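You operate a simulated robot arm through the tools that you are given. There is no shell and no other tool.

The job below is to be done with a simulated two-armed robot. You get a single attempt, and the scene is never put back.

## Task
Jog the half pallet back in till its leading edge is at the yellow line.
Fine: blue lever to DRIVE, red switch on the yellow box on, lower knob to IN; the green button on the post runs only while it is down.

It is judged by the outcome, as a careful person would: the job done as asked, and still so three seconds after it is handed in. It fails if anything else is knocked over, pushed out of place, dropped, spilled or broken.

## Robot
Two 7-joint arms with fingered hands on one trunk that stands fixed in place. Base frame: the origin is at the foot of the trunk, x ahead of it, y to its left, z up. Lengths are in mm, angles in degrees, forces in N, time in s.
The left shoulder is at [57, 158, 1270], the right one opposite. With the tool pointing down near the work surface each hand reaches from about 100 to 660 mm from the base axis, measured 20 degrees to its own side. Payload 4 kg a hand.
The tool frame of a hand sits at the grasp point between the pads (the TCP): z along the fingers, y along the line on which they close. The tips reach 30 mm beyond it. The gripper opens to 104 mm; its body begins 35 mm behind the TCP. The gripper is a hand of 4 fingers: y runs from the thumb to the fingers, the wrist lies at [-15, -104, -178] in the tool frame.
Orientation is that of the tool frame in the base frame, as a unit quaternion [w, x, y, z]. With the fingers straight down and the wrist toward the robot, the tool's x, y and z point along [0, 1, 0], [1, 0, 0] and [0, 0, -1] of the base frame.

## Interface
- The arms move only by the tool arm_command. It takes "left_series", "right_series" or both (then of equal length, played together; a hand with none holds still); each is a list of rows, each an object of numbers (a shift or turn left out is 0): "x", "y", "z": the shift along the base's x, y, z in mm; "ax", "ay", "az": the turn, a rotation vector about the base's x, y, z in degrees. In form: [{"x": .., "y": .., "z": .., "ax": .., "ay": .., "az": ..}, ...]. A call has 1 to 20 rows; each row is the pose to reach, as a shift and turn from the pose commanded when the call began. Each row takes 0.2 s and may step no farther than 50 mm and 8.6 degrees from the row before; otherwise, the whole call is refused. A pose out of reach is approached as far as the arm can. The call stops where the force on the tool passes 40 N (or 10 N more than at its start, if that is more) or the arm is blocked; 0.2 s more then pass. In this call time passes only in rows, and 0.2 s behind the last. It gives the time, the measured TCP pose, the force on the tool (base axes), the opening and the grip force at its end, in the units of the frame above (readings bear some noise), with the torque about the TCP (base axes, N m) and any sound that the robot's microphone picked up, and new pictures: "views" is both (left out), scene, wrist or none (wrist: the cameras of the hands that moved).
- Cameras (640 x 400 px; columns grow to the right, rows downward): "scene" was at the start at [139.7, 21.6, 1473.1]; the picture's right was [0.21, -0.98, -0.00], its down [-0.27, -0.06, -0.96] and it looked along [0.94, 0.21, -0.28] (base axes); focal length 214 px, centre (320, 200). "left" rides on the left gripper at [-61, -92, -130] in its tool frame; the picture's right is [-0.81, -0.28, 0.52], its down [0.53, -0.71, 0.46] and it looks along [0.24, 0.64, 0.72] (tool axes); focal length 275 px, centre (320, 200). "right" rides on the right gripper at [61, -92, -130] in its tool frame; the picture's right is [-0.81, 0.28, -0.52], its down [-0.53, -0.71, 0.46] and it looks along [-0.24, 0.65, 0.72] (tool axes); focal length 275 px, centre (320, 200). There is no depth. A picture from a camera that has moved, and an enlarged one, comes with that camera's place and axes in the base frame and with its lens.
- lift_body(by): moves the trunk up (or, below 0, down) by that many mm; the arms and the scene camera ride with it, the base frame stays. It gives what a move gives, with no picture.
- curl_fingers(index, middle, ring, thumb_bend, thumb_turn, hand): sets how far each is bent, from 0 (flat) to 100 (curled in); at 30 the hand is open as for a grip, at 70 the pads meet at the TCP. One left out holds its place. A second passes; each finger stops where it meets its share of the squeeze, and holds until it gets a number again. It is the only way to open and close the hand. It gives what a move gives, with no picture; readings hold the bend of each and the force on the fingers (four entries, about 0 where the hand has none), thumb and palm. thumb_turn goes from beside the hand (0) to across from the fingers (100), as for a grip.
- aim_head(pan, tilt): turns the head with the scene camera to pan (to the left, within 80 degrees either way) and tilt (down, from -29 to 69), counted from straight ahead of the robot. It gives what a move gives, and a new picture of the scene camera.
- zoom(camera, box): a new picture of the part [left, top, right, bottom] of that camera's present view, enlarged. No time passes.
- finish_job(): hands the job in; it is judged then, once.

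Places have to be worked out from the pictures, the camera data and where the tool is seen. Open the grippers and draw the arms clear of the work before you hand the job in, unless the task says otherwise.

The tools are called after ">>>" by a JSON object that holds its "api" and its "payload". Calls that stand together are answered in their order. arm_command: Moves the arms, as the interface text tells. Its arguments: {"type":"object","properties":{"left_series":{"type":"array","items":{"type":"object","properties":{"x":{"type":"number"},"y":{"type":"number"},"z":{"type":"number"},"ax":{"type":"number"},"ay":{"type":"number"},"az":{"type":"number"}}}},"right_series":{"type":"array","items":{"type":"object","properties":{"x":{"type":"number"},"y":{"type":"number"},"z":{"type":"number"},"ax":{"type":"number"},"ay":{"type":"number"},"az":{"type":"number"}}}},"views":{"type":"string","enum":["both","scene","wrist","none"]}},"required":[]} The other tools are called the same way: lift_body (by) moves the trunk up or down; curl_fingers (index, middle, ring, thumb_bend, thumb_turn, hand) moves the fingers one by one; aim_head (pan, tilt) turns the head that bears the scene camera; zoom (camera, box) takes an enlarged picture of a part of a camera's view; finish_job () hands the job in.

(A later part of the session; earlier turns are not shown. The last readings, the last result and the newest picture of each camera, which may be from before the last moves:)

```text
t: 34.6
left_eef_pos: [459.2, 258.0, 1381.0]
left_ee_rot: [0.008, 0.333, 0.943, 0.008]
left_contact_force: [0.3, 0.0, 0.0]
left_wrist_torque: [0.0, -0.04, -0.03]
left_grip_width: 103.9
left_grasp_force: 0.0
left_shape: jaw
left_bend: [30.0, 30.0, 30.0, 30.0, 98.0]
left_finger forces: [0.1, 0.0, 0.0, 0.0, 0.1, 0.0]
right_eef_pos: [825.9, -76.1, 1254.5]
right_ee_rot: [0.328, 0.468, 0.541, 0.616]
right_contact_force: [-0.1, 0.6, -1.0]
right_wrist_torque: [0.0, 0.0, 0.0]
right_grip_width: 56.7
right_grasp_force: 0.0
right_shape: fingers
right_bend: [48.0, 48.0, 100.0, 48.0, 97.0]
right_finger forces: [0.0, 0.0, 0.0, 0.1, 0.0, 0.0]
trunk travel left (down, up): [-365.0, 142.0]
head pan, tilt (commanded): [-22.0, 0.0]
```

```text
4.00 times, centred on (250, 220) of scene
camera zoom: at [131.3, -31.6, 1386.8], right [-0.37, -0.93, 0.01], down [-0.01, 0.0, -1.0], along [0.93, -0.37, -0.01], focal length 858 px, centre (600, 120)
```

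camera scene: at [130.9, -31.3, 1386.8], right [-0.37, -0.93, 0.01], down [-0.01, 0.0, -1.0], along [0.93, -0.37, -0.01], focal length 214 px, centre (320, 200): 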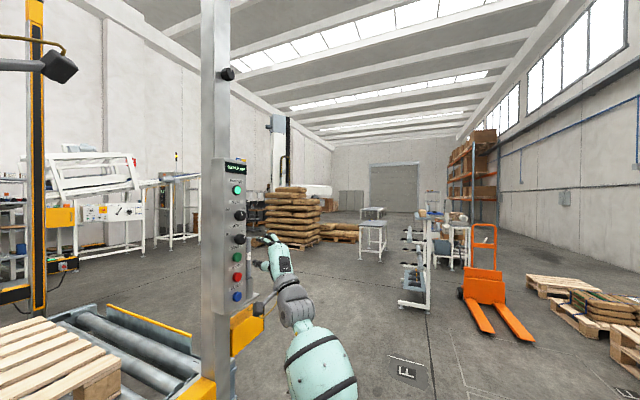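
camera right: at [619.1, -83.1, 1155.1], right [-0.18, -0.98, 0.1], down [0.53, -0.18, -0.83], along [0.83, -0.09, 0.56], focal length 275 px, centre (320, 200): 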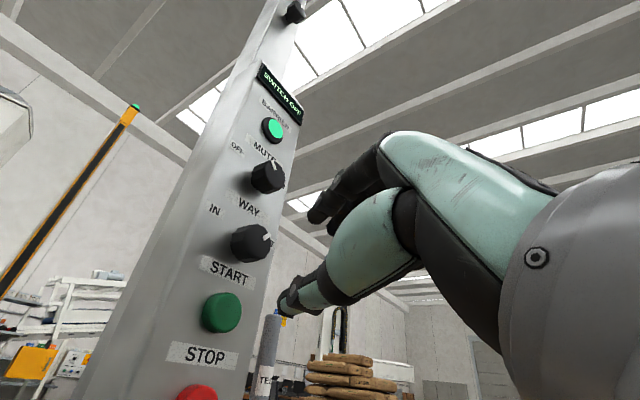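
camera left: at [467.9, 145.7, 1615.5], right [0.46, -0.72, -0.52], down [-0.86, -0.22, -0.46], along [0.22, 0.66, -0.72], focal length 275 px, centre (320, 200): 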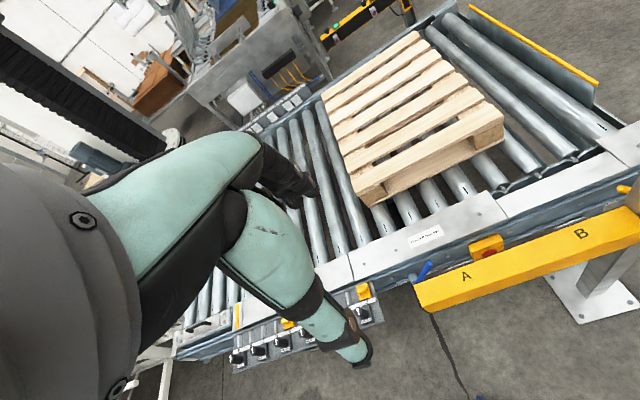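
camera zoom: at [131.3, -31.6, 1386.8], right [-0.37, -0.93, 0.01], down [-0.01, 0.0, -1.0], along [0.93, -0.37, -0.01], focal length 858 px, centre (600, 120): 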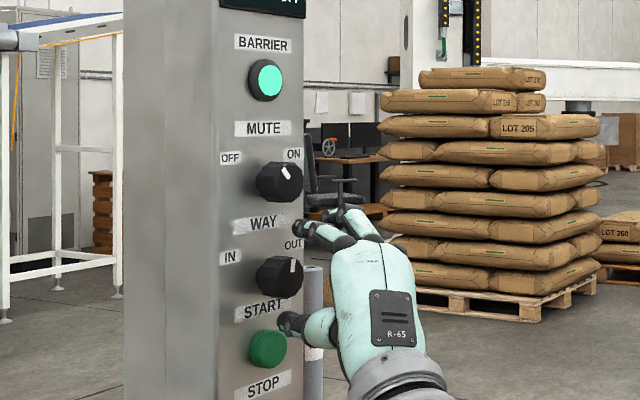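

Pointer is vertical now. Advance to the earlier grip pose, close, and turn about 56°.

>>> {"api": "arm_command", "payload": {"right_series": [{"x": 6, "y": 6, "z": 1}, {"x": 12, "y": 12.5, "z": 2}], "views": "none"}}

>>> {"api": "curl_fingers", "payload": {"hand": "right", "index": 72, "middle": 72, "thumb_bend": 72}}

>>> {"api": "arm_command", "payload": {"right_series": [{"ax": -6.69, "ay": -2.5}, {"ax": -13.4, "ay": -5.0}, {"ax": -20.1, "ay": -7.5}, {"ax": -26.8, "ay": -10.0}, {"ax": -33.4, "ay": -12.5}, {"ax": -40.1, "ay": -15.1}, {"ax": -46.8, "ay": -17.6}, {"ax": -52.5, "ay": -19.7}], "views": "none"}}

```text
t: 35.2
left_eef_pos: [460.7, 258.1, 1380.1]
left_ee_rot: [0.008, 0.333, 0.943, 0.008]
left_contact_force: [0.2, 0.0, 0.5]
left_wrist_torque: [0.0, -0.01, 0.0]
left_grip_width: 104.0
left_grasp_force: 0.0
left_shape: jaw
left_bend: [30.0, 30.0, 30.0, 30.0, 98.0]
left_finger forces: [0.0, 0.0, 0.0, 0.0, 0.0, 0.0]
right_eef_pos: [838.2, -64.4, 1258.3]
right_ee_rot: [0.33, 0.469, 0.541, 0.615]
right_contact_force: [-0.3, -0.2, 0.7]
right_wrist_torque: [0.01, 0.01, 0.02]
right_grip_width: 56.6
right_grasp_force: 0.0
right_shape: fingers
right_bend: [48.0, 48.0, 100.0, 48.0, 97.0]
right_finger forces: [0.0, 0.1, 0.1, 0.1, 0.0, 0.0]
trunk travel left (down, up): [-365.0, 142.0]
head pan, tilt (commanded): [-22.0, 0.0]
```

```text
t: 36.2
left_eef_pos: [461.4, 257.2, 1380.0]
left_ee_rot: [0.007, 0.333, 0.943, 0.009]
left_contact_force: [-0.3, 0.0, 0.1]
left_wrist_torque: [-0.01, 0.01, -0.03]
left_grip_width: 104.0
left_grasp_force: 0.1
left_shape: jaw
left_bend: [30.0, 30.0, 30.0, 30.0, 98.0]
left_finger forces: [0.0, 0.0, 0.0, 0.1, 0.1, 0.0]
right_eef_pos: [838.9, -66.3, 1255.8]
right_ee_rot: [0.329, 0.469, 0.542, 0.615]
right_contact_force: [0.0, -0.1, -4.6]
right_wrist_torque: [-0.17, 0.25, 0.03]
right_grip_width: 25.2
right_grasp_force: 13.1
right_shape: fingers
right_bend: [61.0, 71.0, 100.0, 60.0, 97.0]
right_finger forces: [7.6, 2.2, 0.0, 0.0, 16.4, 0.0]
trunk travel left (down, up): [-365.0, 142.0]
head pan, tilt (commanded): [-22.0, 0.0]
```

```text
t: 38.0
left_eef_pos: [456.9, 255.8, 1382.9]
left_ee_rot: [0.009, 0.333, 0.943, 0.01]
left_contact_force: [0.0, 0.3, -0.5]
left_wrist_torque: [-0.01, 0.03, 0.0]
left_grip_width: 104.0
left_grasp_force: 0.0
left_shape: jaw
left_bend: [30.0, 30.0, 30.0, 30.0, 98.0]
left_finger forces: [0.1, 0.0, 0.0, 0.0, 0.1, 0.1]
right_eef_pos: [836.5, -66.0, 1263.5]
right_ee_rot: [0.59, 0.166, 0.691, 0.383]
right_contact_force: [-6.7, -7.8, 10.0]
right_wrist_torque: [0.64, -0.57, 0.14]
right_grip_width: 25.1
right_grasp_force: 29.2
right_shape: fingers
right_bend: [58.0, 72.0, 100.0, 62.0, 93.0]
right_finger forces: [45.4, 0.0, 0.1, 0.0, 13.6, 0.0]
trunk travel left (down, up): [-365.0, 142.0]
head pan, tilt (commanded): [-22.0, 0.0]
```

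The turn completed with similar forces. I'll release, back away and check the pointer.

>>> {"api": "curl_fingers", "payload": {"hand": "right", "index": 45, "middle": 45, "thumb_bend": 45}}

>>> {"api": "arm_command", "payload": {"right_series": [{"x": -20, "y": -12}, {"x": -40, "y": -24}, {"x": -60, "y": -36}], "views": "none"}}

>>> {"api": "zoom", "payload": {"camera": "right", "box": [160, 130, 400, 330]}}

>>> {"api": "zoom", "payload": {"camera": "scene", "box": [200, 170, 300, 270]}}

```text
t: 39.0
left_eef_pos: [456.1, 253.9, 1382.4]
left_ee_rot: [0.009, 0.333, 0.943, 0.011]
left_contact_force: [-0.4, 0.4, 0.6]
left_wrist_torque: [-0.04, -0.02, 0.0]
left_grip_width: 103.9
left_grasp_force: 0.0
left_shape: jaw
left_bend: [30.0, 30.0, 30.0, 30.0, 98.0]
left_finger forces: [0.0, 0.0, 0.0, 0.0, 0.0, 0.1]
right_eef_pos: [836.9, -69.9, 1260.2]
right_ee_rot: [0.588, 0.168, 0.692, 0.384]
right_contact_force: [-15.2, -19.5, 1.2]
right_wrist_torque: [0.29, -0.18, 0.01]
right_grip_width: 46.1
right_grasp_force: 17.3
right_shape: fingers
right_bend: [54.0, 48.0, 100.0, 45.0, 97.0]
right_finger forces: [30.6, 4.1, 0.1, 0.1, 0.0, 0.0]
trunk travel left (down, up): [-365.0, 142.0]
head pan, tilt (commanded): [-22.0, 0.0]
```

```text
t: 39.8
left_eef_pos: [459.4, 258.1, 1381.6]
left_ee_rot: [0.008, 0.332, 0.943, 0.009]
left_contact_force: [-0.2, -0.1, 0.4]
left_wrist_torque: [-0.01, 0.0, 0.01]
left_grip_width: 104.0
left_grasp_force: 0.1
left_shape: jaw
left_bend: [30.0, 30.0, 30.0, 30.0, 98.0]
left_finger forces: [0.1, 0.0, 0.0, 0.1, 0.1, 0.0]
right_eef_pos: [774.6, -98.7, 1257.0]
right_ee_rot: [0.586, 0.167, 0.694, 0.383]
right_contact_force: [0.2, 0.1, -0.1]
right_wrist_torque: [0.0, 0.0, 0.01]
right_grip_width: 64.8
right_grasp_force: 0.0
right_shape: fingers
right_bend: [45.0, 45.0, 100.0, 45.0, 97.0]
right_finger forces: [0.0, 0.0, 0.0, 0.1, 0.0, 0.0]
trunk travel left (down, up): [-365.0, 142.0]
head pan, tilt (commanded): [-22.0, 0.0]
```

```text
2.00 times, centred on (280, 230) of right
camera zoom: at [657.3, -161.5, 1150.0], right [-0.34, -0.55, 0.77], down [0.72, -0.67, -0.16], along [0.6, 0.5, 0.62], focal length 551 px, centre (400, 140)
```

zoom: 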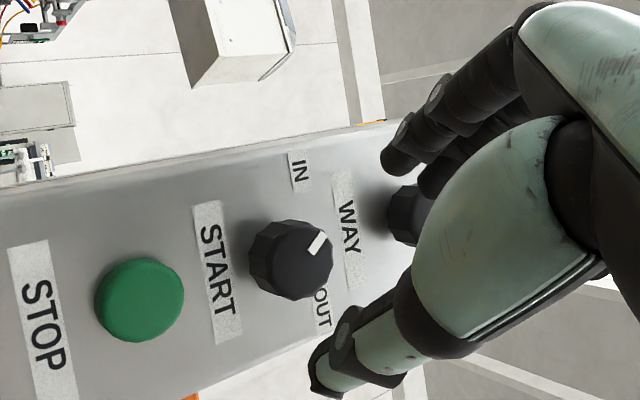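

```text
4.00 times, centred on (250, 220) of scene
camera zoom: at [130.7, -32.0, 1386.9], right [-0.37, -0.93, 0.01], down [-0.01, 0.0, -1.0], along [0.93, -0.37, -0.01], focal length 858 px, centre (600, 120)
```

zoom: 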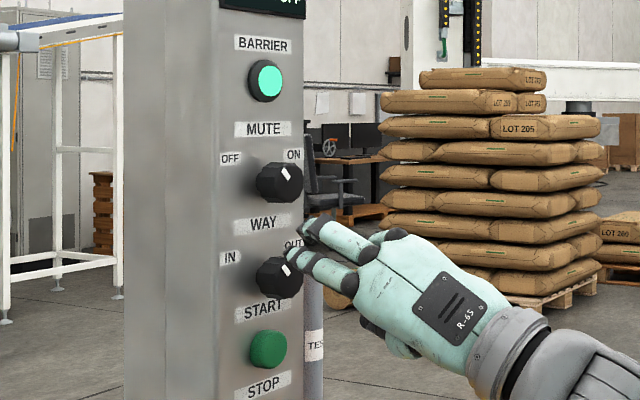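

The knob appears about -33° to -45° toward IN; I'll compare it to the MUTE pointer from a clearer view after moving the hand aside.

>>> {"api": "arm_command", "payload": {"right_series": [{"x": -20, "y": -25, "z": -10, "ax": 6.69, "ay": 2.5}, {"x": -40, "y": -50, "z": -20, "ax": 13.4, "ay": 5.0}, {"x": -50, "y": -60, "z": -30, "ax": 20.1, "ay": 7.5}], "views": "none"}}

>>> {"api": "zoom", "payload": {"camera": "scene", "box": [225, 200, 275, 250]}}

>>> {"api": "zoom", "payload": {"camera": "right", "box": [160, 130, 340, 290]}}

```text
t: 40.6
left_eef_pos: [460.3, 258.1, 1379.6]
left_ee_rot: [0.008, 0.333, 0.943, 0.009]
left_contact_force: [-0.4, -0.2, 0.4]
left_wrist_torque: [-0.02, 0.02, 0.02]
left_grip_width: 103.8
left_grasp_force: 0.0
left_shape: jaw
left_bend: [30.0, 30.0, 30.0, 30.0, 98.0]
left_finger forces: [0.0, 0.1, 0.0, 0.0, 0.0, 0.1]
right_eef_pos: [727.6, -160.9, 1227.2]
right_ee_rot: [0.502, 0.293, 0.653, 0.486]
right_contact_force: [0.6, -0.7, -0.5]
right_wrist_torque: [0.03, 0.01, 0.01]
right_grip_width: 64.6
right_grasp_force: 0.1
right_shape: fingers
right_bend: [45.0, 45.0, 100.0, 45.0, 97.0]
right_finger forces: [0.1, 0.0, 0.0, 0.0, 0.1, 0.1]
trunk travel left (down, up): [-365.0, 142.0]
head pan, tilt (commanded): [-22.0, 0.0]
```

```text
8.00 times, centred on (250, 225) of scene
camera zoom: at [131.7, -31.5, 1386.7], right [-0.37, -0.93, 0.01], down [-0.01, 0.0, -1.0], along [0.93, -0.37, -0.01], focal length 1716 px, centre (880, 0)
```

zoom: 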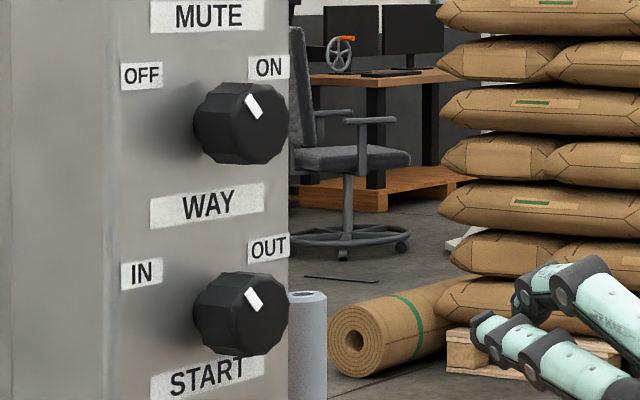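

```text
2.50 times, centred on (250, 210) of right
camera zoom: at [596.0, -185.0, 1122.1], right [-0.25, -0.78, 0.57], down [0.68, -0.56, -0.48], along [0.69, 0.27, 0.67], focal length 688 px, centre (495, 175)
```

zoom: 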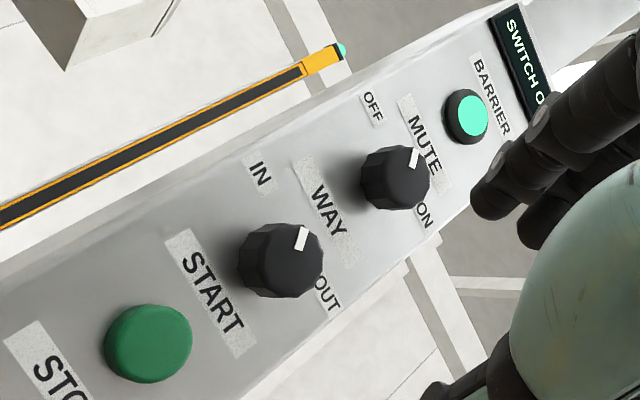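

WAY's pointer now matches MUTE's left (upper-left) position, so the knob is at IN. Next comes the low work with the left arm; I'll retract the right arm and lower the trunk.

>>> {"api": "arm_command", "payload": {"right_series": [{"x": -40, "y": -20}, {"x": -80, "y": -40}, {"x": -120, "y": -60}, {"x": -160, "y": -80}], "views": "none"}}

>>> {"api": "lift_body", "payload": {"by": -200}}

>>> {"api": "aim_head", "payload": {"pan": 30, "tilt": 35}}

```text
t: 41.6
left_eef_pos: [456.6, 257.0, 1382.4]
left_ee_rot: [0.009, 0.333, 0.943, 0.01]
left_contact_force: [0.4, 0.0, -0.4]
left_wrist_torque: [-0.02, -0.03, 0.02]
left_grip_width: 103.8
left_grasp_force: 0.0
left_shape: jaw
left_bend: [30.0, 30.0, 30.0, 30.0, 98.0]
left_finger forces: [0.0, 0.0, 0.0, 0.0, 0.0, 0.1]
right_eef_pos: [563.6, -242.1, 1232.5]
right_ee_rot: [0.502, 0.293, 0.652, 0.486]
right_contact_force: [-0.4, -0.1, 0.3]
right_wrist_torque: [-0.02, -0.02, -0.02]
right_grip_width: 64.8
right_grasp_force: 0.0
right_shape: fingers
right_bend: [45.0, 45.0, 100.0, 45.0, 97.0]
right_finger forces: [0.1, 0.1, 0.0, 0.1, 0.0, 0.1]
trunk travel left (down, up): [-365.0, 142.0]
head pan, tilt (commanded): [-22.0, 0.0]
```

```text
t: 43.8
left_eef_pos: [459.6, 257.6, 1182.2]
left_ee_rot: [0.008, 0.333, 0.943, 0.009]
left_contact_force: [0.1, -0.1, -0.4]
left_wrist_torque: [0.02, 0.01, 0.0]
left_grip_width: 103.9
left_grasp_force: 0.1
left_shape: jaw
left_bend: [30.0, 30.0, 30.0, 30.0, 98.0]
left_finger forces: [0.1, 0.1, 0.0, 0.0, 0.0, 0.1]
right_eef_pos: [565.1, -240.2, 1032.1]
right_ee_rot: [0.502, 0.293, 0.653, 0.486]
right_contact_force: [-0.4, 0.2, 0.6]
right_wrist_torque: [0.01, 0.0, -0.05]
right_grip_width: 64.5
right_grasp_force: 0.0
right_shape: fingers
right_bend: [45.0, 45.0, 100.0, 45.0, 97.0]
right_finger forces: [0.1, 0.1, 0.0, 0.0, 0.1, 0.1]
trunk travel left (down, up): [-165.0, 342.0]
head pan, tilt (commanded): [-22.0, 0.0]
```

```text
t: 45.0
left_eef_pos: [460.3, 258.4, 1181.5]
left_ee_rot: [0.007, 0.333, 0.943, 0.009]
left_contact_force: [0.0, -0.5, 0.2]
left_wrist_torque: [0.01, -0.01, -0.01]
left_grip_width: 104.1
left_grasp_force: 0.0
left_shape: jaw
left_bend: [30.0, 30.0, 30.0, 30.0, 98.0]
left_finger forces: [0.0, 0.0, 0.0, 0.0, 0.1, 0.0]
right_eef_pos: [565.0, -240.7, 1032.8]
right_ee_rot: [0.502, 0.292, 0.653, 0.486]
right_contact_force: [0.1, 0.1, -0.2]
right_wrist_torque: [0.02, 0.01, 0.0]
right_grip_width: 64.7
right_grasp_force: 0.0
right_shape: fingers
right_bend: [45.0, 45.0, 100.0, 45.0, 97.0]
right_finger forces: [0.0, 0.0, 0.1, 0.0, 0.1, 0.1]
trunk travel left (down, up): [-165.0, 342.0]
head pan, tilt (commanded): [30.0, 35.0]
camera scene: at [120.1, 45.7, 1132.0], right [0.5, -0.87, -0.01], down [-0.51, -0.29, -0.81], along [0.7, 0.41, -0.58], focal length 214 px, centre (320, 200)
```

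scene: 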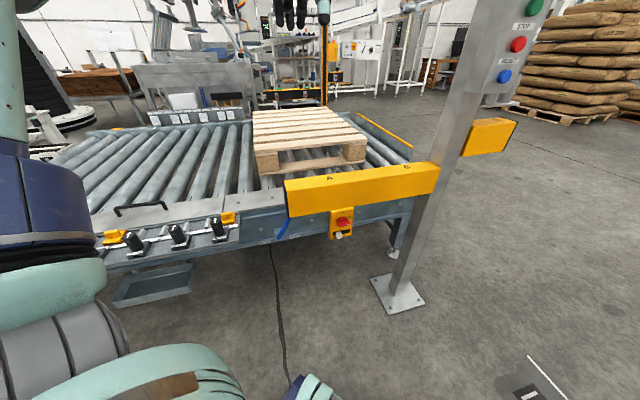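

The lower viewpoint shows the switch box below the guard. Zooming on lever and switch.

>>> {"api": "zoom", "payload": {"camera": "scene", "box": [235, 160, 385, 260]}}

>>> {"api": "lift_body", "payload": {"by": -160}}

>>> {"api": "aim_head", "payload": {"pan": 30, "tilt": 25}}

>>> {"api": "zoom", "payload": {"camera": "scene", "box": [235, 140, 385, 260]}}

```text
4.00 times, centred on (310, 210) of scene
camera zoom: at [120.1, 45.7, 1132.0], right [0.5, -0.87, -0.01], down [-0.51, -0.29, -0.81], along [0.7, 0.41, -0.58], focal length 858 px, centre (360, 160)
```

zoom: 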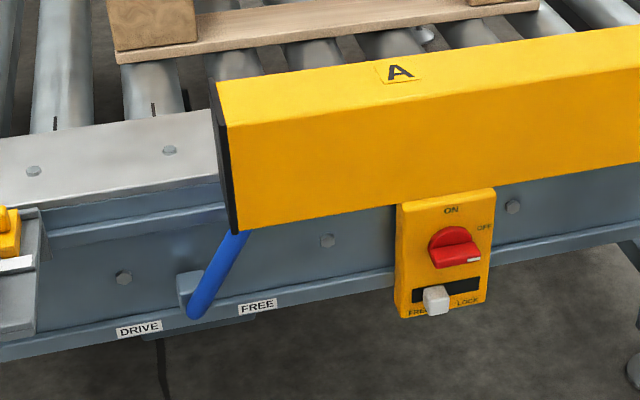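

```text
t: 46.8
left_eef_pos: [458.9, 256.7, 1021.7]
left_ee_rot: [0.008, 0.333, 0.943, 0.008]
left_contact_force: [0.8, -0.2, -0.6]
left_wrist_torque: [0.02, 0.0, 0.03]
left_grip_width: 103.9
left_grasp_force: 0.1
left_shape: jaw
left_bend: [30.0, 30.0, 30.0, 30.0, 98.0]
left_finger forces: [0.0, 0.0, 0.0, 0.0, 0.1, 0.1]
right_eef_pos: [566.2, -240.5, 873.1]
right_ee_rot: [0.502, 0.29, 0.654, 0.486]
right_contact_force: [-0.4, 0.5, 0.1]
right_wrist_torque: [0.03, 0.01, 0.04]
right_grip_width: 64.7
right_grasp_force: 0.0
right_shape: fingers
right_bend: [45.0, 45.0, 100.0, 45.0, 97.0]
right_finger forces: [0.0, 0.0, 0.0, 0.0, 0.0, 0.0]
trunk travel left (down, up): [-5.0, 502.0]
head pan, tilt (commanded): [30.0, 35.0]
```

```text
t: 47.5
left_eef_pos: [459.9, 258.5, 1021.9]
left_ee_rot: [0.008, 0.333, 0.943, 0.008]
left_contact_force: [-0.2, 0.2, 0.1]
left_wrist_torque: [0.0, 0.02, 0.01]
left_grip_width: 103.9
left_grasp_force: 0.0
left_shape: jaw
left_bend: [30.0, 30.0, 30.0, 30.0, 98.0]
left_finger forces: [0.0, 0.1, 0.1, 0.0, 0.0, 0.1]
right_eef_pos: [565.5, -240.8, 873.1]
right_ee_rot: [0.502, 0.291, 0.653, 0.486]
right_contact_force: [0.1, 0.4, -0.9]
right_wrist_torque: [-0.02, 0.01, -0.03]
right_grip_width: 65.0
right_grasp_force: 0.0
right_shape: fingers
right_bend: [45.0, 45.0, 100.0, 45.0, 97.0]
right_finger forces: [0.0, 0.0, 0.1, 0.0, 0.0, 0.1]
trunk travel left (down, up): [-5.0, 502.0]
head pan, tilt (commanded): [30.0, 25.0]
camera scene: at [121.7, 47.8, 987.8], right [0.5, -0.87, -0.01], down [-0.38, -0.21, -0.9], along [0.78, 0.45, -0.43], focal length 214 px, centre (320, 200)
```

scene: 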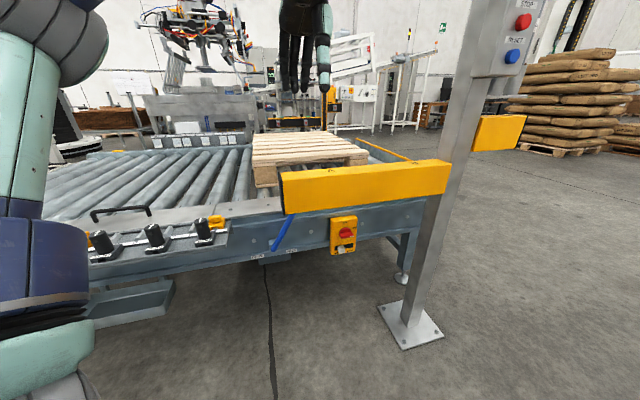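

```text
3.33 times, centred on (310, 200) of scene
camera zoom: at [121.7, 47.8, 987.8], right [0.5, -0.87, -0.01], down [-0.38, -0.21, -0.9], along [0.78, 0.45, -0.43], focal length 715 px, centre (353, 200)
```

zoom: 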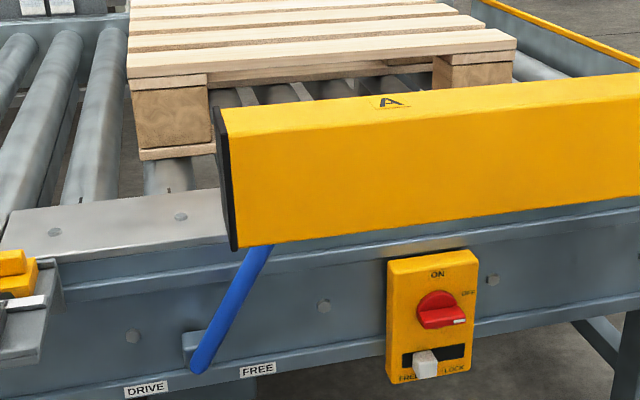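

The picture is now clear: lever tilts right to FREE (pivot at the bottom, must tilt left to DRIVE); the red rotary must turn 90° CCW from OFF (right) to ON (top); the lock slider is at FREE. I'll swing the left hand down and forward toward the lever area, half way first.

>>> {"api": "arm_command", "payload": {"left_series": [{"x": 2, "y": 3, "z": -42, "ax": 6.4, "ay": -5.1}, {"x": 4, "y": 6, "z": -84, "ax": 12.7, "ay": -10.3}, {"x": 7, "y": 10, "z": -126, "ax": 19.1, "ay": -15.4}, {"x": 9, "y": 13, "z": -168, "ax": 25.4, "ay": -20.6}, {"x": 12, "y": 16, "z": -210, "ax": 31.8, "ay": -25.7}, {"x": 14, "y": 20, "z": -252, "ax": 38.1, "ay": -30.9}], "views": "both"}}

```text
t: 48.9
left_eef_pos: [472.0, 276.6, 771.5]
left_ee_rot: [0.146, 0.304, 0.852, 0.4]
left_contact_force: [-0.3, -0.5, 0.6]
left_wrist_torque: [0.01, 0.03, -0.01]
left_grip_width: 103.7
left_grasp_force: 0.1
left_shape: jaw
left_bend: [30.0, 30.0, 30.0, 30.0, 98.0]
left_finger forces: [0.0, 0.1, 0.0, 0.0, 0.0, 0.0]
right_eef_pos: [565.3, -241.5, 872.5]
right_ee_rot: [0.502, 0.292, 0.653, 0.486]
right_contact_force: [-0.3, 0.6, -0.9]
right_wrist_torque: [-0.02, -0.03, -0.01]
right_grip_width: 64.8
right_grasp_force: 0.1
right_shape: fingers
right_bend: [45.0, 45.0, 100.0, 45.0, 97.0]
right_finger forces: [0.1, 0.0, 0.1, 0.0, 0.0, 0.1]
trunk travel left (down, up): [-5.0, 502.0]
head pan, tilt (commanded): [30.0, 25.0]
camera scene: at [122.2, 47.3, 987.8], right [0.5, -0.87, -0.01], down [-0.38, -0.21, -0.9], along [0.78, 0.45, -0.43], focal length 214 px, centre (320, 200)
camera left: at [419.1, 114.7, 784.5], right [0.77, -0.35, -0.54], down [-0.47, 0.26, -0.84], along [0.43, 0.9, 0.03], focal length 275 px, centre (320, 200)
```

scene: 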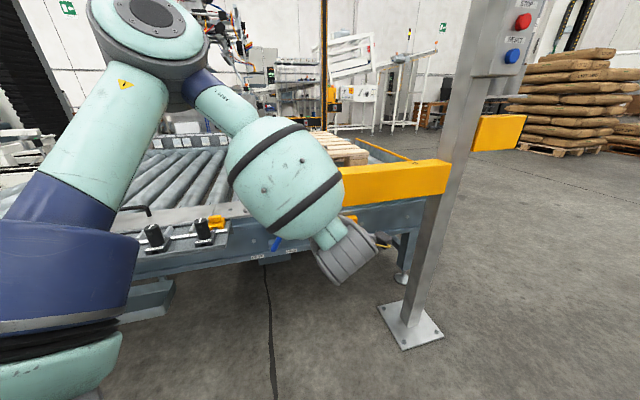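
left: 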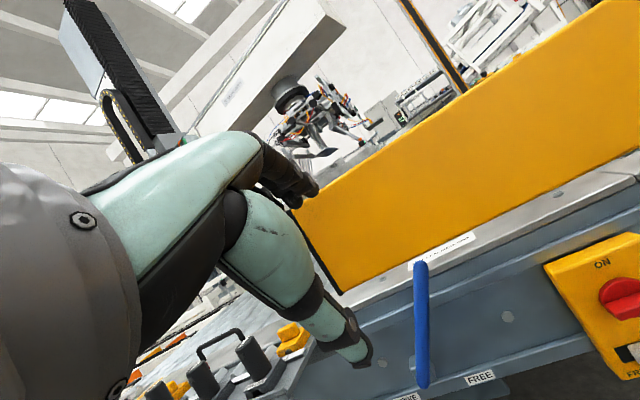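

The left camera now shows the lever clearly: tip ≈ (s −88, z 631, w 798), base ≈ (s 14, z 460). I'll bring the left hand down to z≈570 pointing horizontally, still in front of the yellow guard.

>>> {"api": "arm_command", "payload": {"left_series": [{"z": -40, "ax": 5.2, "ay": -4.2}, {"z": -80, "ax": 10.4, "ay": -8.4}, {"z": -120, "ax": 15.5, "ay": -12.6}, {"z": -160, "ax": 20.7, "ay": -16.8}, {"z": -195, "ax": 25.9, "ay": -21}, {"z": -200, "ax": 31.1, "ay": -25.2}], "views": "none"}}

>>> {"api": "arm_command", "payload": {"left_series": [{"x": 18, "y": 0, "az": -4.7}, {"x": 36, "y": 0, "az": -9.5}], "views": "both"}}

```text
t: 50.3
left_eef_pos: [403.9, 176.1, 835.3]
left_ee_rot: [0.237, 0.266, 0.708, 0.61]
left_contact_force: [-0.4, -0.9, -0.7]
left_wrist_torque: [0.05, 0.02, -0.01]
left_grip_width: 103.7
left_grasp_force: 0.0
left_shape: jaw
left_bend: [30.0, 30.0, 30.0, 30.0, 98.0]
left_finger forces: [0.0, 0.1, 0.0, 0.0, 0.0, 0.0]
left hand out of reach, approached as far as the arm can: row 1, 2, 3, 4, 5, 6
right_eef_pos: [564.8, -240.7, 873.2]
right_ee_rot: [0.502, 0.291, 0.653, 0.487]
right_contact_force: [-0.3, -0.8, 0.1]
right_wrist_torque: [-0.01, 0.0, -0.01]
right_grip_width: 64.8
right_grasp_force: 0.0
right_shape: fingers
right_bend: [45.0, 45.0, 100.0, 45.0, 97.0]
right_finger forces: [0.0, 0.1, 0.1, 0.0, 0.0, 0.0]
trunk travel left (down, up): [-5.0, 502.0]
head pan, tilt (commanded): [30.0, 25.0]
```

```text
t: 50.9
left_eef_pos: [424.8, 159.1, 842.3]
left_ee_rot: [0.286, 0.326, 0.684, 0.587]
left_contact_force: [-0.3, 0.3, 0.2]
left_wrist_torque: [0.0, -0.02, 0.0]
left_grip_width: 104.0
left_grasp_force: 0.0
left_shape: jaw
left_bend: [30.0, 30.0, 30.0, 30.0, 98.0]
left_finger forces: [0.1, 0.0, 0.0, 0.0, 0.0, 0.1]
left hand out of reach, approached as far as the arm can: row 1, 2
right_eef_pos: [565.6, -240.2, 873.1]
right_ee_rot: [0.502, 0.292, 0.654, 0.486]
right_contact_force: [0.5, -0.1, 0.1]
right_wrist_torque: [-0.01, 0.0, 0.02]
right_grip_width: 64.7
right_grasp_force: 0.0
right_shape: fingers
right_bend: [45.0, 45.0, 100.0, 45.0, 97.0]
right_finger forces: [0.0, 0.0, 0.0, 0.0, 0.0, 0.1]
trunk travel left (down, up): [-5.0, 502.0]
head pan, tilt (commanded): [30.0, 25.0]
camera scene: at [121.7, 47.8, 987.8], right [0.5, -0.87, -0.01], down [-0.38, -0.21, -0.9], along [0.78, 0.45, -0.43], focal length 214 px, centre (320, 200)
camera left: at [351.9, 22.6, 770.4], right [0.88, -0.34, -0.34], down [-0.06, 0.63, -0.78], along [0.48, 0.7, 0.53], focal length 275 px, centre (320, 200)
```

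scene: 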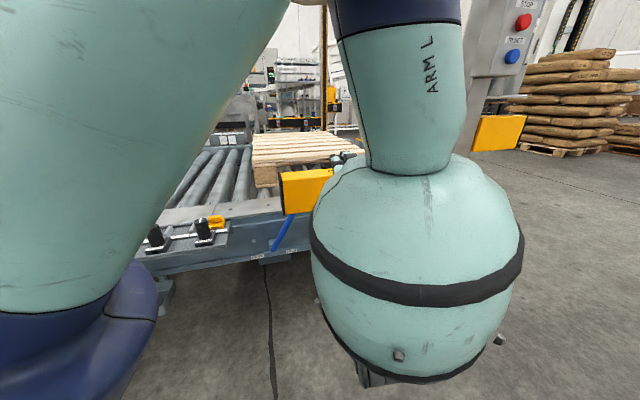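
left: 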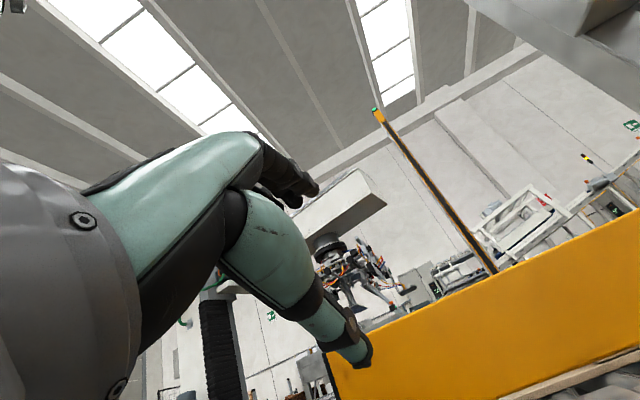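

The elbow-up posture can't hold the hand horizontal that low and close. A hand pitched ~40° down is reachable, so I'll return to that and move on under the guard with it.

>>> {"api": "arm_command", "payload": {"left_series": [{"x": 9, "y": 24, "z": -14, "ax": -3.9, "ay": 4.9}, {"x": 19, "y": 47, "z": -28, "ax": -7.8, "ay": 9.9}, {"x": 28, "y": 71, "z": -43, "ax": -11.8, "ay": 14.8}, {"x": 38, "y": 94, "z": -57, "ax": -15.7, "ay": 19.7}, {"x": 47, "y": 118, "z": -71, "ax": -19.6, "ay": 24.65}], "views": "none"}}

```text
t: 52.1
left_eef_pos: [467.9, 277.1, 769.5]
left_ee_rot: [0.185, 0.389, 0.819, 0.381]
left_contact_force: [-0.7, 0.4, 0.2]
left_wrist_torque: [0.0, 0.01, 0.0]
left_grip_width: 103.9
left_grasp_force: 0.0
left_shape: jaw
left_bend: [30.0, 30.0, 30.0, 30.0, 98.0]
left_finger forces: [0.0, 0.0, 0.0, 0.0, 0.0, 0.0]
right_eef_pos: [565.2, -240.0, 872.7]
right_ee_rot: [0.502, 0.291, 0.654, 0.486]
right_contact_force: [0.0, -0.6, -0.2]
right_wrist_torque: [-0.02, 0.0, 0.02]
right_grip_width: 65.0
right_grasp_force: 0.1
right_shape: fingers
right_bend: [45.0, 45.0, 100.0, 45.0, 97.0]
right_finger forces: [0.1, 0.1, 0.0, 0.0, 0.1, 0.1]
trunk travel left (down, up): [-5.0, 502.0]
head pan, tilt (commanded): [30.0, 25.0]
```

Back at a reachable pose (pitch −40°, yaw 39°). I'll narrow the left hand and drop it in front of the guard to z≈585, then look.

>>> {"api": "curl_fingers", "payload": {"hand": "left", "index": 50, "middle": 50, "ring": 50, "thumb_bend": 50}}

>>> {"api": "arm_command", "payload": {"left_series": [{"z": -46}, {"z": -92}, {"x": 20, "y": 9, "z": -138}, {"x": 40, "y": 18, "z": -184}, {"x": 61, "y": 28, "z": -184}], "views": "both"}}

```text
t: 53.1
left_eef_pos: [467.7, 275.5, 770.3]
left_ee_rot: [0.184, 0.389, 0.819, 0.38]
left_contact_force: [0.5, 0.2, 0.4]
left_wrist_torque: [-0.03, -0.02, -0.01]
left_grip_width: 52.9
left_grasp_force: 0.0
left_shape: fingers
left_bend: [50.0, 50.0, 50.0, 50.0, 98.0]
left_finger forces: [0.0, 0.0, 0.1, 0.0, 0.1, 0.0]
right_eef_pos: [565.1, -239.6, 873.3]
right_ee_rot: [0.502, 0.292, 0.653, 0.486]
right_contact_force: [-0.4, 0.0, -0.4]
right_wrist_torque: [-0.04, -0.02, 0.01]
right_grip_width: 65.0
right_grasp_force: 0.1
right_shape: fingers
right_bend: [45.0, 45.0, 100.0, 45.0, 97.0]
right_finger forces: [0.1, 0.1, 0.0, 0.0, 0.1, 0.0]
trunk travel left (down, up): [-5.0, 502.0]
head pan, tilt (commanded): [30.0, 25.0]
```

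```text
refused: row 3 steps farther than a row can; nothing moved
```

Row 3 slightly exceeded the step limit; adjusting.

>>> {"api": "arm_command", "payload": {"left_series": [{"z": -46}, {"z": -92}, {"x": 15, "y": 7, "z": -134}, {"x": 32, "y": 15, "z": -172}, {"x": 61, "y": 28, "z": -184}], "views": "both"}}

```text
t: 54.3
left_eef_pos: [528.9, 303.2, 589.0]
left_ee_rot: [0.185, 0.388, 0.818, 0.382]
left_contact_force: [-0.8, -0.3, 0.3]
left_wrist_torque: [0.0, 0.03, -0.03]
left_grip_width: 52.6
left_grasp_force: 0.0
left_shape: fingers
left_bend: [50.0, 50.0, 50.0, 50.0, 98.0]
left_finger forces: [0.0, 0.0, 0.0, 0.0, 0.0, 0.0]
left hand out of reach, approached as far as the arm can: row 2, 3, 4
right_eef_pos: [565.8, -240.8, 873.2]
right_ee_rot: [0.501, 0.291, 0.654, 0.487]
right_contact_force: [-0.9, 0.6, -0.1]
right_wrist_torque: [0.01, 0.03, -0.02]
right_grip_width: 64.2
right_grasp_force: 0.0
right_shape: fingers
right_bend: [45.0, 45.0, 100.0, 45.0, 97.0]
right_finger forces: [0.0, 0.0, 0.0, 0.0, 0.0, 0.1]
trunk travel left (down, up): [-5.0, 502.0]
head pan, tilt (commanded): [30.0, 25.0]
camera scene: at [121.8, 48.0, 987.8], right [0.5, -0.87, -0.01], down [-0.38, -0.21, -0.9], along [0.78, 0.45, -0.43], focal length 214 px, centre (320, 200)
camera left: at [444.1, 156.7, 602.2], right [0.68, -0.49, -0.54], down [-0.42, 0.34, -0.84], along [0.6, 0.8, 0.03], focal length 275 px, centre (320, 200)
```

scene: 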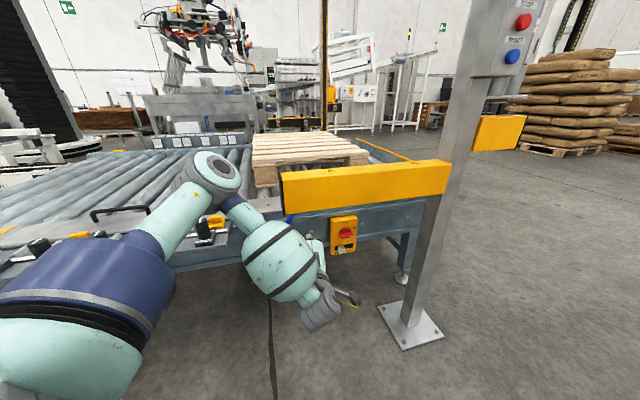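
left: 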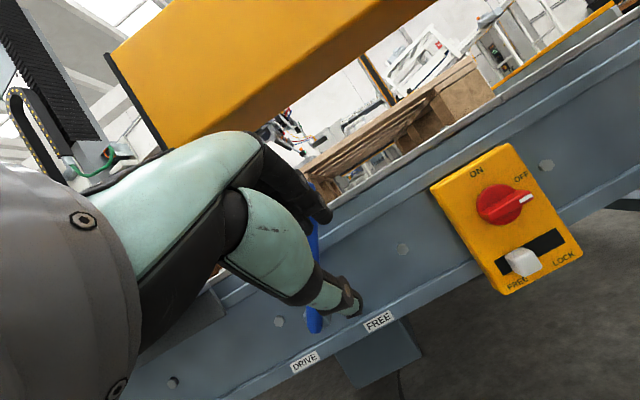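

Excellent view: red switch at OFF (right), slider at FREE, and lever just ahead. I'll slide the hand forward under the guard, staying to the right of the lever (s≈−125).

>>> {"api": "arm_command", "payload": {"left_series": [{"x": 12, "y": -1, "z": -5}, {"x": 40, "y": 24, "z": -6}, {"x": 68, "y": 48, "z": -7}, {"x": 95, "y": 71, "z": -8}, {"x": 122, "y": 94, "z": -8}], "views": "both"}}

>>> {"api": "zoom", "payload": {"camera": "scene", "box": [200, 120, 400, 300]}}

```text
t: 55.5
left_eef_pos: [652.6, 396.1, 577.7]
left_ee_rot: [0.184, 0.388, 0.819, 0.381]
left_contact_force: [0.1, 0.0, 0.2]
left_wrist_torque: [0.0, 0.01, -0.05]
left_grip_width: 52.4
left_grasp_force: 0.1
left_shape: fingers
left_bend: [50.0, 50.0, 50.0, 50.0, 98.0]
left_finger forces: [0.0, 0.0, 0.1, 0.1, 0.1, 0.0]
right_eef_pos: [565.2, -239.6, 872.0]
right_ee_rot: [0.501, 0.291, 0.654, 0.486]
right_contact_force: [0.3, 0.5, -0.3]
right_wrist_torque: [0.02, 0.03, -0.02]
right_grip_width: 64.6
right_grasp_force: 0.0
right_shape: fingers
right_bend: [45.0, 45.0, 100.0, 45.0, 97.0]
right_finger forces: [0.0, 0.0, 0.1, 0.1, 0.0, 0.0]
trunk travel left (down, up): [-5.0, 502.0]
head pan, tilt (commanded): [30.0, 25.0]
camera scene: at [121.9, 47.9, 987.8], right [0.5, -0.87, -0.01], down [-0.38, -0.21, -0.9], along [0.78, 0.45, -0.43], focal length 214 px, centre (320, 200)
camera left: at [567.4, 249.3, 592.2], right [0.68, -0.49, -0.54], down [-0.42, 0.34, -0.84], along [0.6, 0.8, 0.03], focal length 275 px, centre (320, 200)
```

scene: 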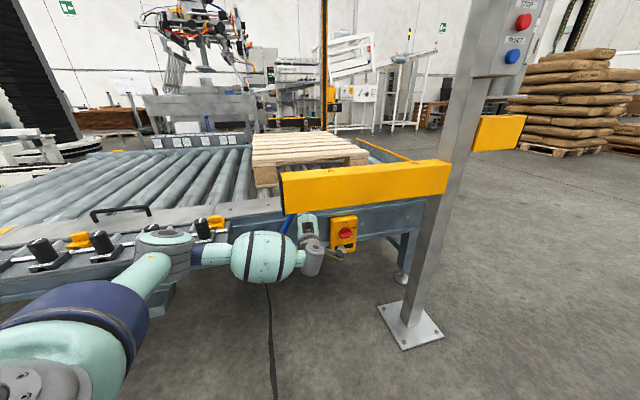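
left: 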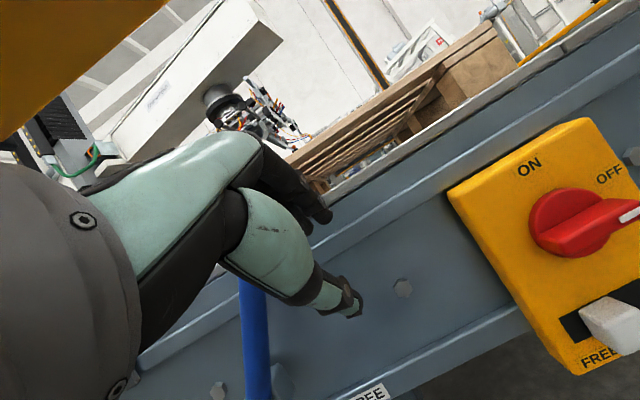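

```text
2.22 times, centred on (300, 210) of scene
camera zoom: at [121.9, 47.9, 987.8], right [0.5, -0.87, -0.01], down [-0.38, -0.21, -0.9], along [0.78, 0.45, -0.43], focal length 477 px, centre (364, 178)
```

zoom: 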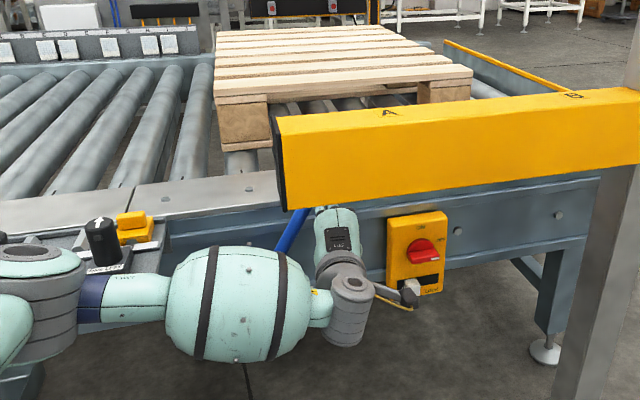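

The hand is under the guard, just right of the blue lever; elbow is clear of the control strip. Advance 33 mm more so fingers reach past the lever.

>>> {"api": "arm_command", "payload": {"left_series": [{"x": 12.5, "y": 10.8}, {"x": 25, "y": 21.6}], "views": "both"}}

>>> {"api": "zoom", "payload": {"camera": "scene", "box": [250, 170, 370, 270]}}

```text
t: 56.1
left_eef_pos: [677.1, 416.6, 578.5]
left_ee_rot: [0.184, 0.39, 0.818, 0.38]
left_contact_force: [1.1, -6.2, -2.7]
left_wrist_torque: [0.17, -0.06, 0.06]
left_grip_width: 52.5
left_grasp_force: 2.3
left_shape: fingers
left_bend: [50.0, 50.0, 51.0, 50.0, 98.0]
left_finger forces: [0.0, 0.0, 5.5, 0.0, 0.0, 0.1]
right_eef_pos: [565.8, -241.5, 872.8]
right_ee_rot: [0.502, 0.292, 0.653, 0.485]
right_contact_force: [-1.1, 0.2, 0.2]
right_wrist_torque: [-0.01, 0.01, 0.01]
right_grip_width: 64.6
right_grasp_force: 0.1
right_shape: fingers
right_bend: [45.0, 45.0, 100.0, 45.0, 97.0]
right_finger forces: [0.1, 0.0, 0.0, 0.0, 0.1, 0.0]
trunk travel left (down, up): [-5.0, 502.0]
head pan, tilt (commanded): [30.0, 25.0]
camera scene: at [122.2, 47.7, 987.8], right [0.5, -0.87, -0.01], down [-0.38, -0.21, -0.9], along [0.78, 0.45, -0.43], focal length 214 px, centre (320, 200)
camera left: at [592.3, 269.8, 591.9], right [0.68, -0.5, -0.54], down [-0.42, 0.34, -0.84], along [0.6, 0.8, 0.03], focal length 275 px, centre (320, 200)
```

scene: 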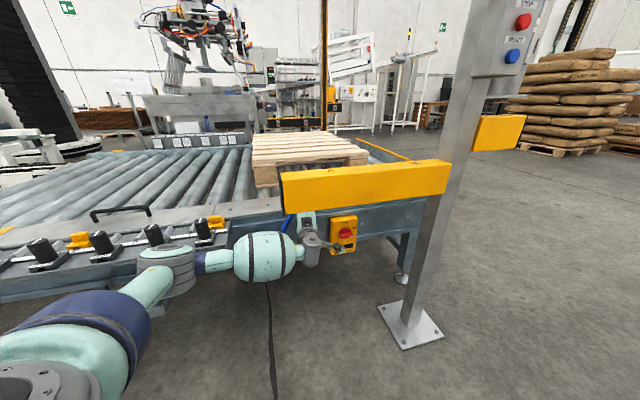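
left: 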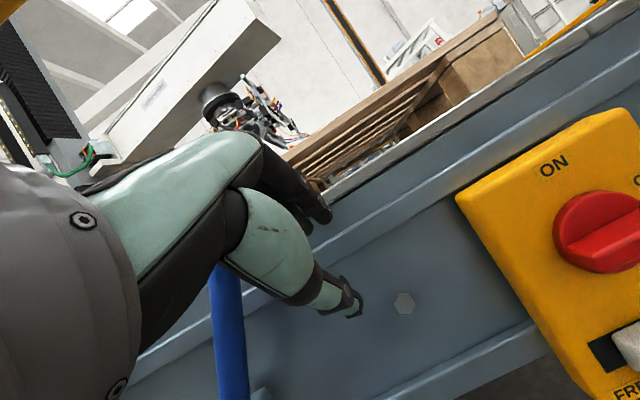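

```text
4.00 times, centred on (310, 220) of scene
camera zoom: at [122.2, 47.7, 987.8], right [0.5, -0.87, -0.01], down [-0.38, -0.21, -0.9], along [0.78, 0.45, -0.43], focal length 858 px, centre (360, 120)
```

zoom: 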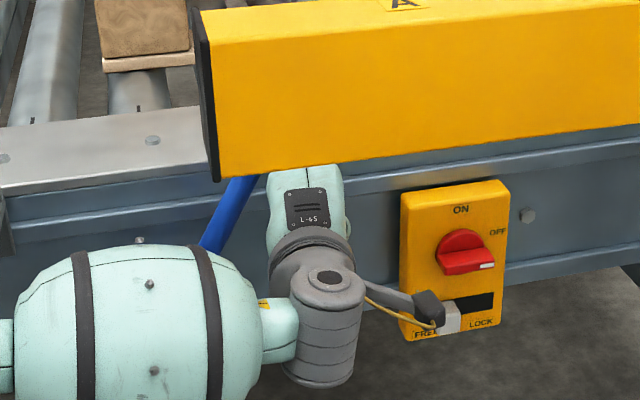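

The ring finger is touching the lever's right side (5.5 N). Now sweep left along the rail in steps.

>>> {"api": "arm_command", "payload": {"left_series": [{"x": -13, "y": 15}, {"x": -26, "y": 30}, {"x": -39, "y": 45}, {"x": -52, "y": 60}], "views": "both"}}

>>> {"api": "zoom", "payload": {"camera": "scene", "box": [230, 160, 370, 270]}}

```text
t: 57.1
left_eef_pos: [623.8, 478.8, 580.5]
left_ee_rot: [0.185, 0.389, 0.818, 0.381]
left_contact_force: [0.5, -2.0, 2.5]
left_wrist_torque: [0.17, 0.03, 0.01]
left_grip_width: 52.5
left_grasp_force: 0.8
left_shape: fingers
left_bend: [50.0, 50.0, 50.0, 50.0, 98.0]
left_finger forces: [0.0, 0.1, 1.7, 0.0, 0.0, 0.0]
right_eef_pos: [564.2, -240.1, 872.2]
right_ee_rot: [0.502, 0.292, 0.653, 0.486]
right_contact_force: [-1.2, -0.7, 0.2]
right_wrist_torque: [-0.03, 0.02, 0.0]
right_grip_width: 64.7
right_grasp_force: 0.0
right_shape: fingers
right_bend: [45.0, 45.0, 100.0, 45.0, 97.0]
right_finger forces: [0.0, 0.1, 0.0, 0.0, 0.0, 0.1]
trunk travel left (down, up): [-5.0, 502.0]
head pan, tilt (commanded): [30.0, 25.0]
camera scene: at [121.5, 47.6, 987.9], right [0.5, -0.87, -0.01], down [-0.38, -0.21, -0.9], along [0.78, 0.45, -0.43], focal length 214 px, centre (320, 200)
camera left: at [540.4, 331.5, 593.8], right [0.68, -0.49, -0.54], down [-0.42, 0.34, -0.84], along [0.6, 0.8, 0.03], focal length 275 px, centre (320, 200)
```

scene: 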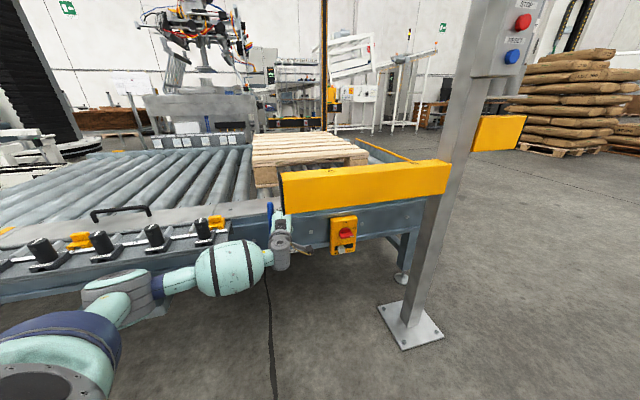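
left: 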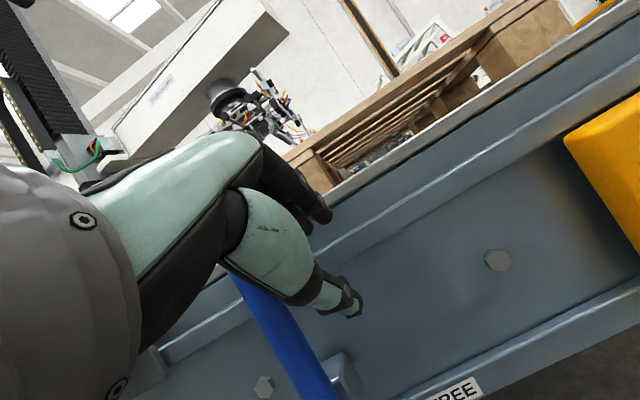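

```text
3.64 times, centred on (300, 215) of scene
camera zoom: at [121.5, 47.6, 987.9], right [0.5, -0.87, -0.01], down [-0.38, -0.21, -0.9], along [0.78, 0.45, -0.43], focal length 780 px, centre (393, 146)
```

zoom: 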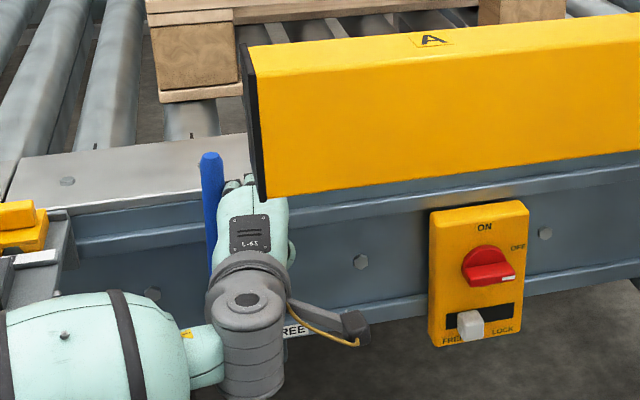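

The lever has moved to vertical. Continue sweeping left to reach DRIVE.

>>> {"api": "arm_command", "payload": {"left_series": [{"x": -12, "y": 14}, {"x": -24, "y": 28}, {"x": -36, "y": 42}, {"x": -48, "y": 56}, {"x": -58, "y": 67}], "views": "both"}}

>>> {"api": "zoom", "payload": {"camera": "scene", "box": [210, 160, 350, 270]}}

```text
t: 58.3
left_eef_pos: [566.4, 543.4, 580.7]
left_ee_rot: [0.187, 0.389, 0.817, 0.382]
left_contact_force: [0.8, -8.4, 3.0]
left_wrist_torque: [-0.42, 0.01, -0.03]
left_grip_width: 53.9
left_grasp_force: 4.1
left_shape: fingers
left_bend: [50.0, 50.0, 50.0, 49.0, 94.0]
left_finger forces: [0.0, 0.0, 0.0, 0.0, 8.0, 0.0]
right_eef_pos: [563.6, -241.5, 871.8]
right_ee_rot: [0.501, 0.292, 0.653, 0.487]
right_contact_force: [0.2, 0.3, 0.2]
right_wrist_torque: [-0.02, -0.02, -0.01]
right_grip_width: 64.7
right_grasp_force: 0.1
right_shape: fingers
right_bend: [45.0, 45.0, 100.0, 45.0, 97.0]
right_finger forces: [0.1, 0.0, 0.0, 0.0, 0.0, 0.0]
trunk travel left (down, up): [-5.0, 502.0]
head pan, tilt (commanded): [30.0, 25.0]
camera scene: at [121.4, 47.1, 988.0], right [0.5, -0.87, -0.01], down [-0.38, -0.21, -0.9], along [0.78, 0.45, -0.43], focal length 214 px, centre (320, 200)
camera left: at [482.2, 396.5, 593.9], right [0.68, -0.5, -0.54], down [-0.41, 0.34, -0.84], along [0.6, 0.8, 0.03], focal length 275 px, centre (320, 200)
```

scene: 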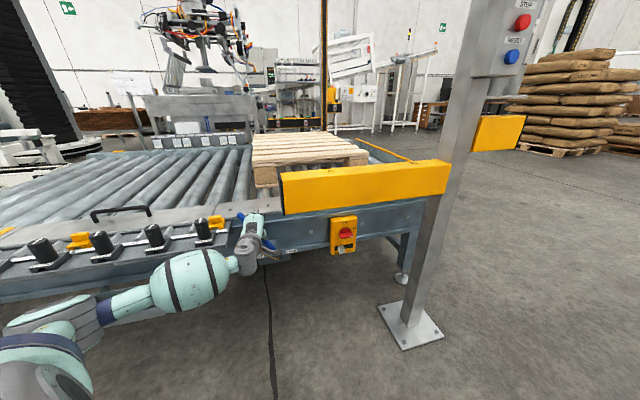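
left: 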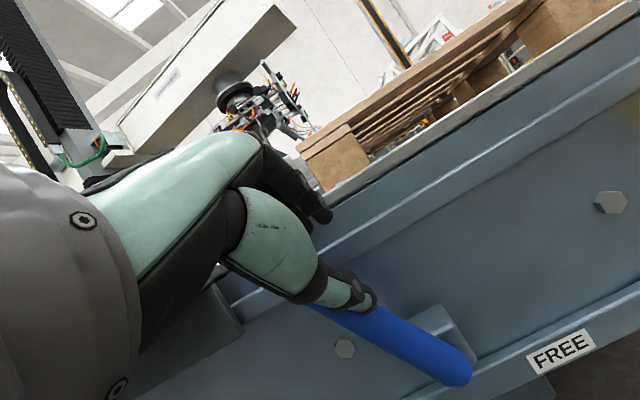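

```text
3.64 times, centred on (280, 215) of scene
camera zoom: at [121.4, 47.1, 988.0], right [0.5, -0.87, -0.01], down [-0.38, -0.21, -0.9], along [0.78, 0.45, -0.43], focal length 780 px, centre (466, 146)
```

zoom: 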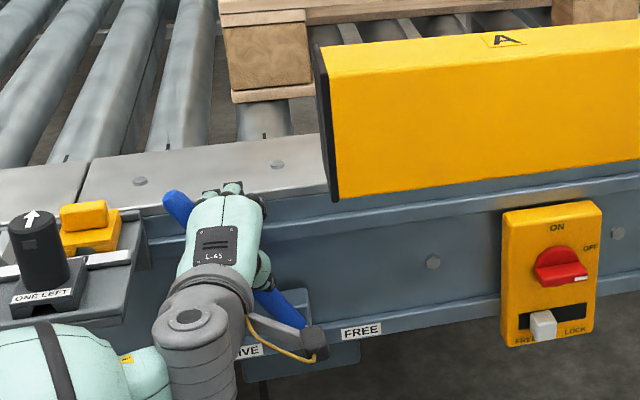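

The lever now leans left with its tip at s≈110, mirrored from FREE. I'll nudge ~10 mm further to make sure it's against its stop.

>>> {"api": "arm_command", "payload": {"left_series": [{"x": -3.3, "y": 3.8}, {"x": -6.5, "y": 7.6}], "views": "none"}}

>>> {"api": "zoom", "payload": {"camera": "scene", "box": [210, 160, 350, 270]}}

```text
t: 58.9
left_eef_pos: [560.4, 550.8, 578.9]
left_ee_rot: [0.187, 0.391, 0.817, 0.381]
left_contact_force: [4.6, -15.5, 4.3]
left_wrist_torque: [-0.49, 0.05, -0.09]
left_grip_width: 56.4
left_grasp_force: 7.5
left_shape: fingers
left_bend: [50.0, 50.0, 50.0, 49.0, 91.0]
left_finger forces: [0.1, 0.0, 3.6, 0.0, 11.5, 0.0]
right_eef_pos: [564.4, -242.5, 872.1]
right_ee_rot: [0.502, 0.292, 0.653, 0.487]
right_contact_force: [0.1, -0.3, 0.2]
right_wrist_torque: [0.0, -0.01, 0.0]
right_grip_width: 64.4
right_grasp_force: 0.1
right_shape: fingers
right_bend: [45.0, 45.0, 100.0, 45.0, 97.0]
right_finger forces: [0.1, 0.0, 0.2, 0.1, 0.1, 0.0]
trunk travel left (down, up): [-5.0, 502.0]
head pan, tilt (commanded): [30.0, 25.0]
```

```text
3.64 times, centred on (280, 215) of scene
camera zoom: at [121.7, 46.5, 987.9], right [0.5, -0.87, -0.01], down [-0.38, -0.21, -0.9], along [0.78, 0.45, -0.43], focal length 780 px, centre (466, 146)
```

zoom: 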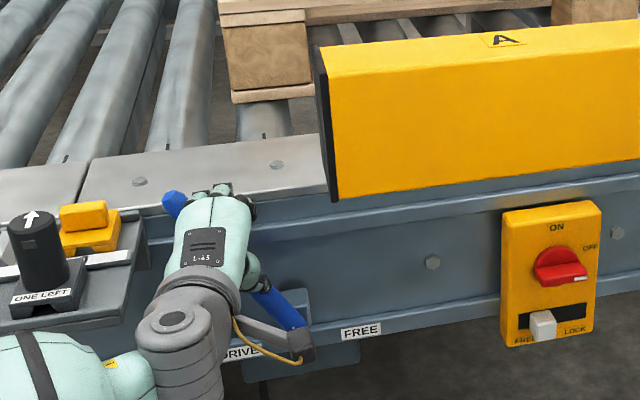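

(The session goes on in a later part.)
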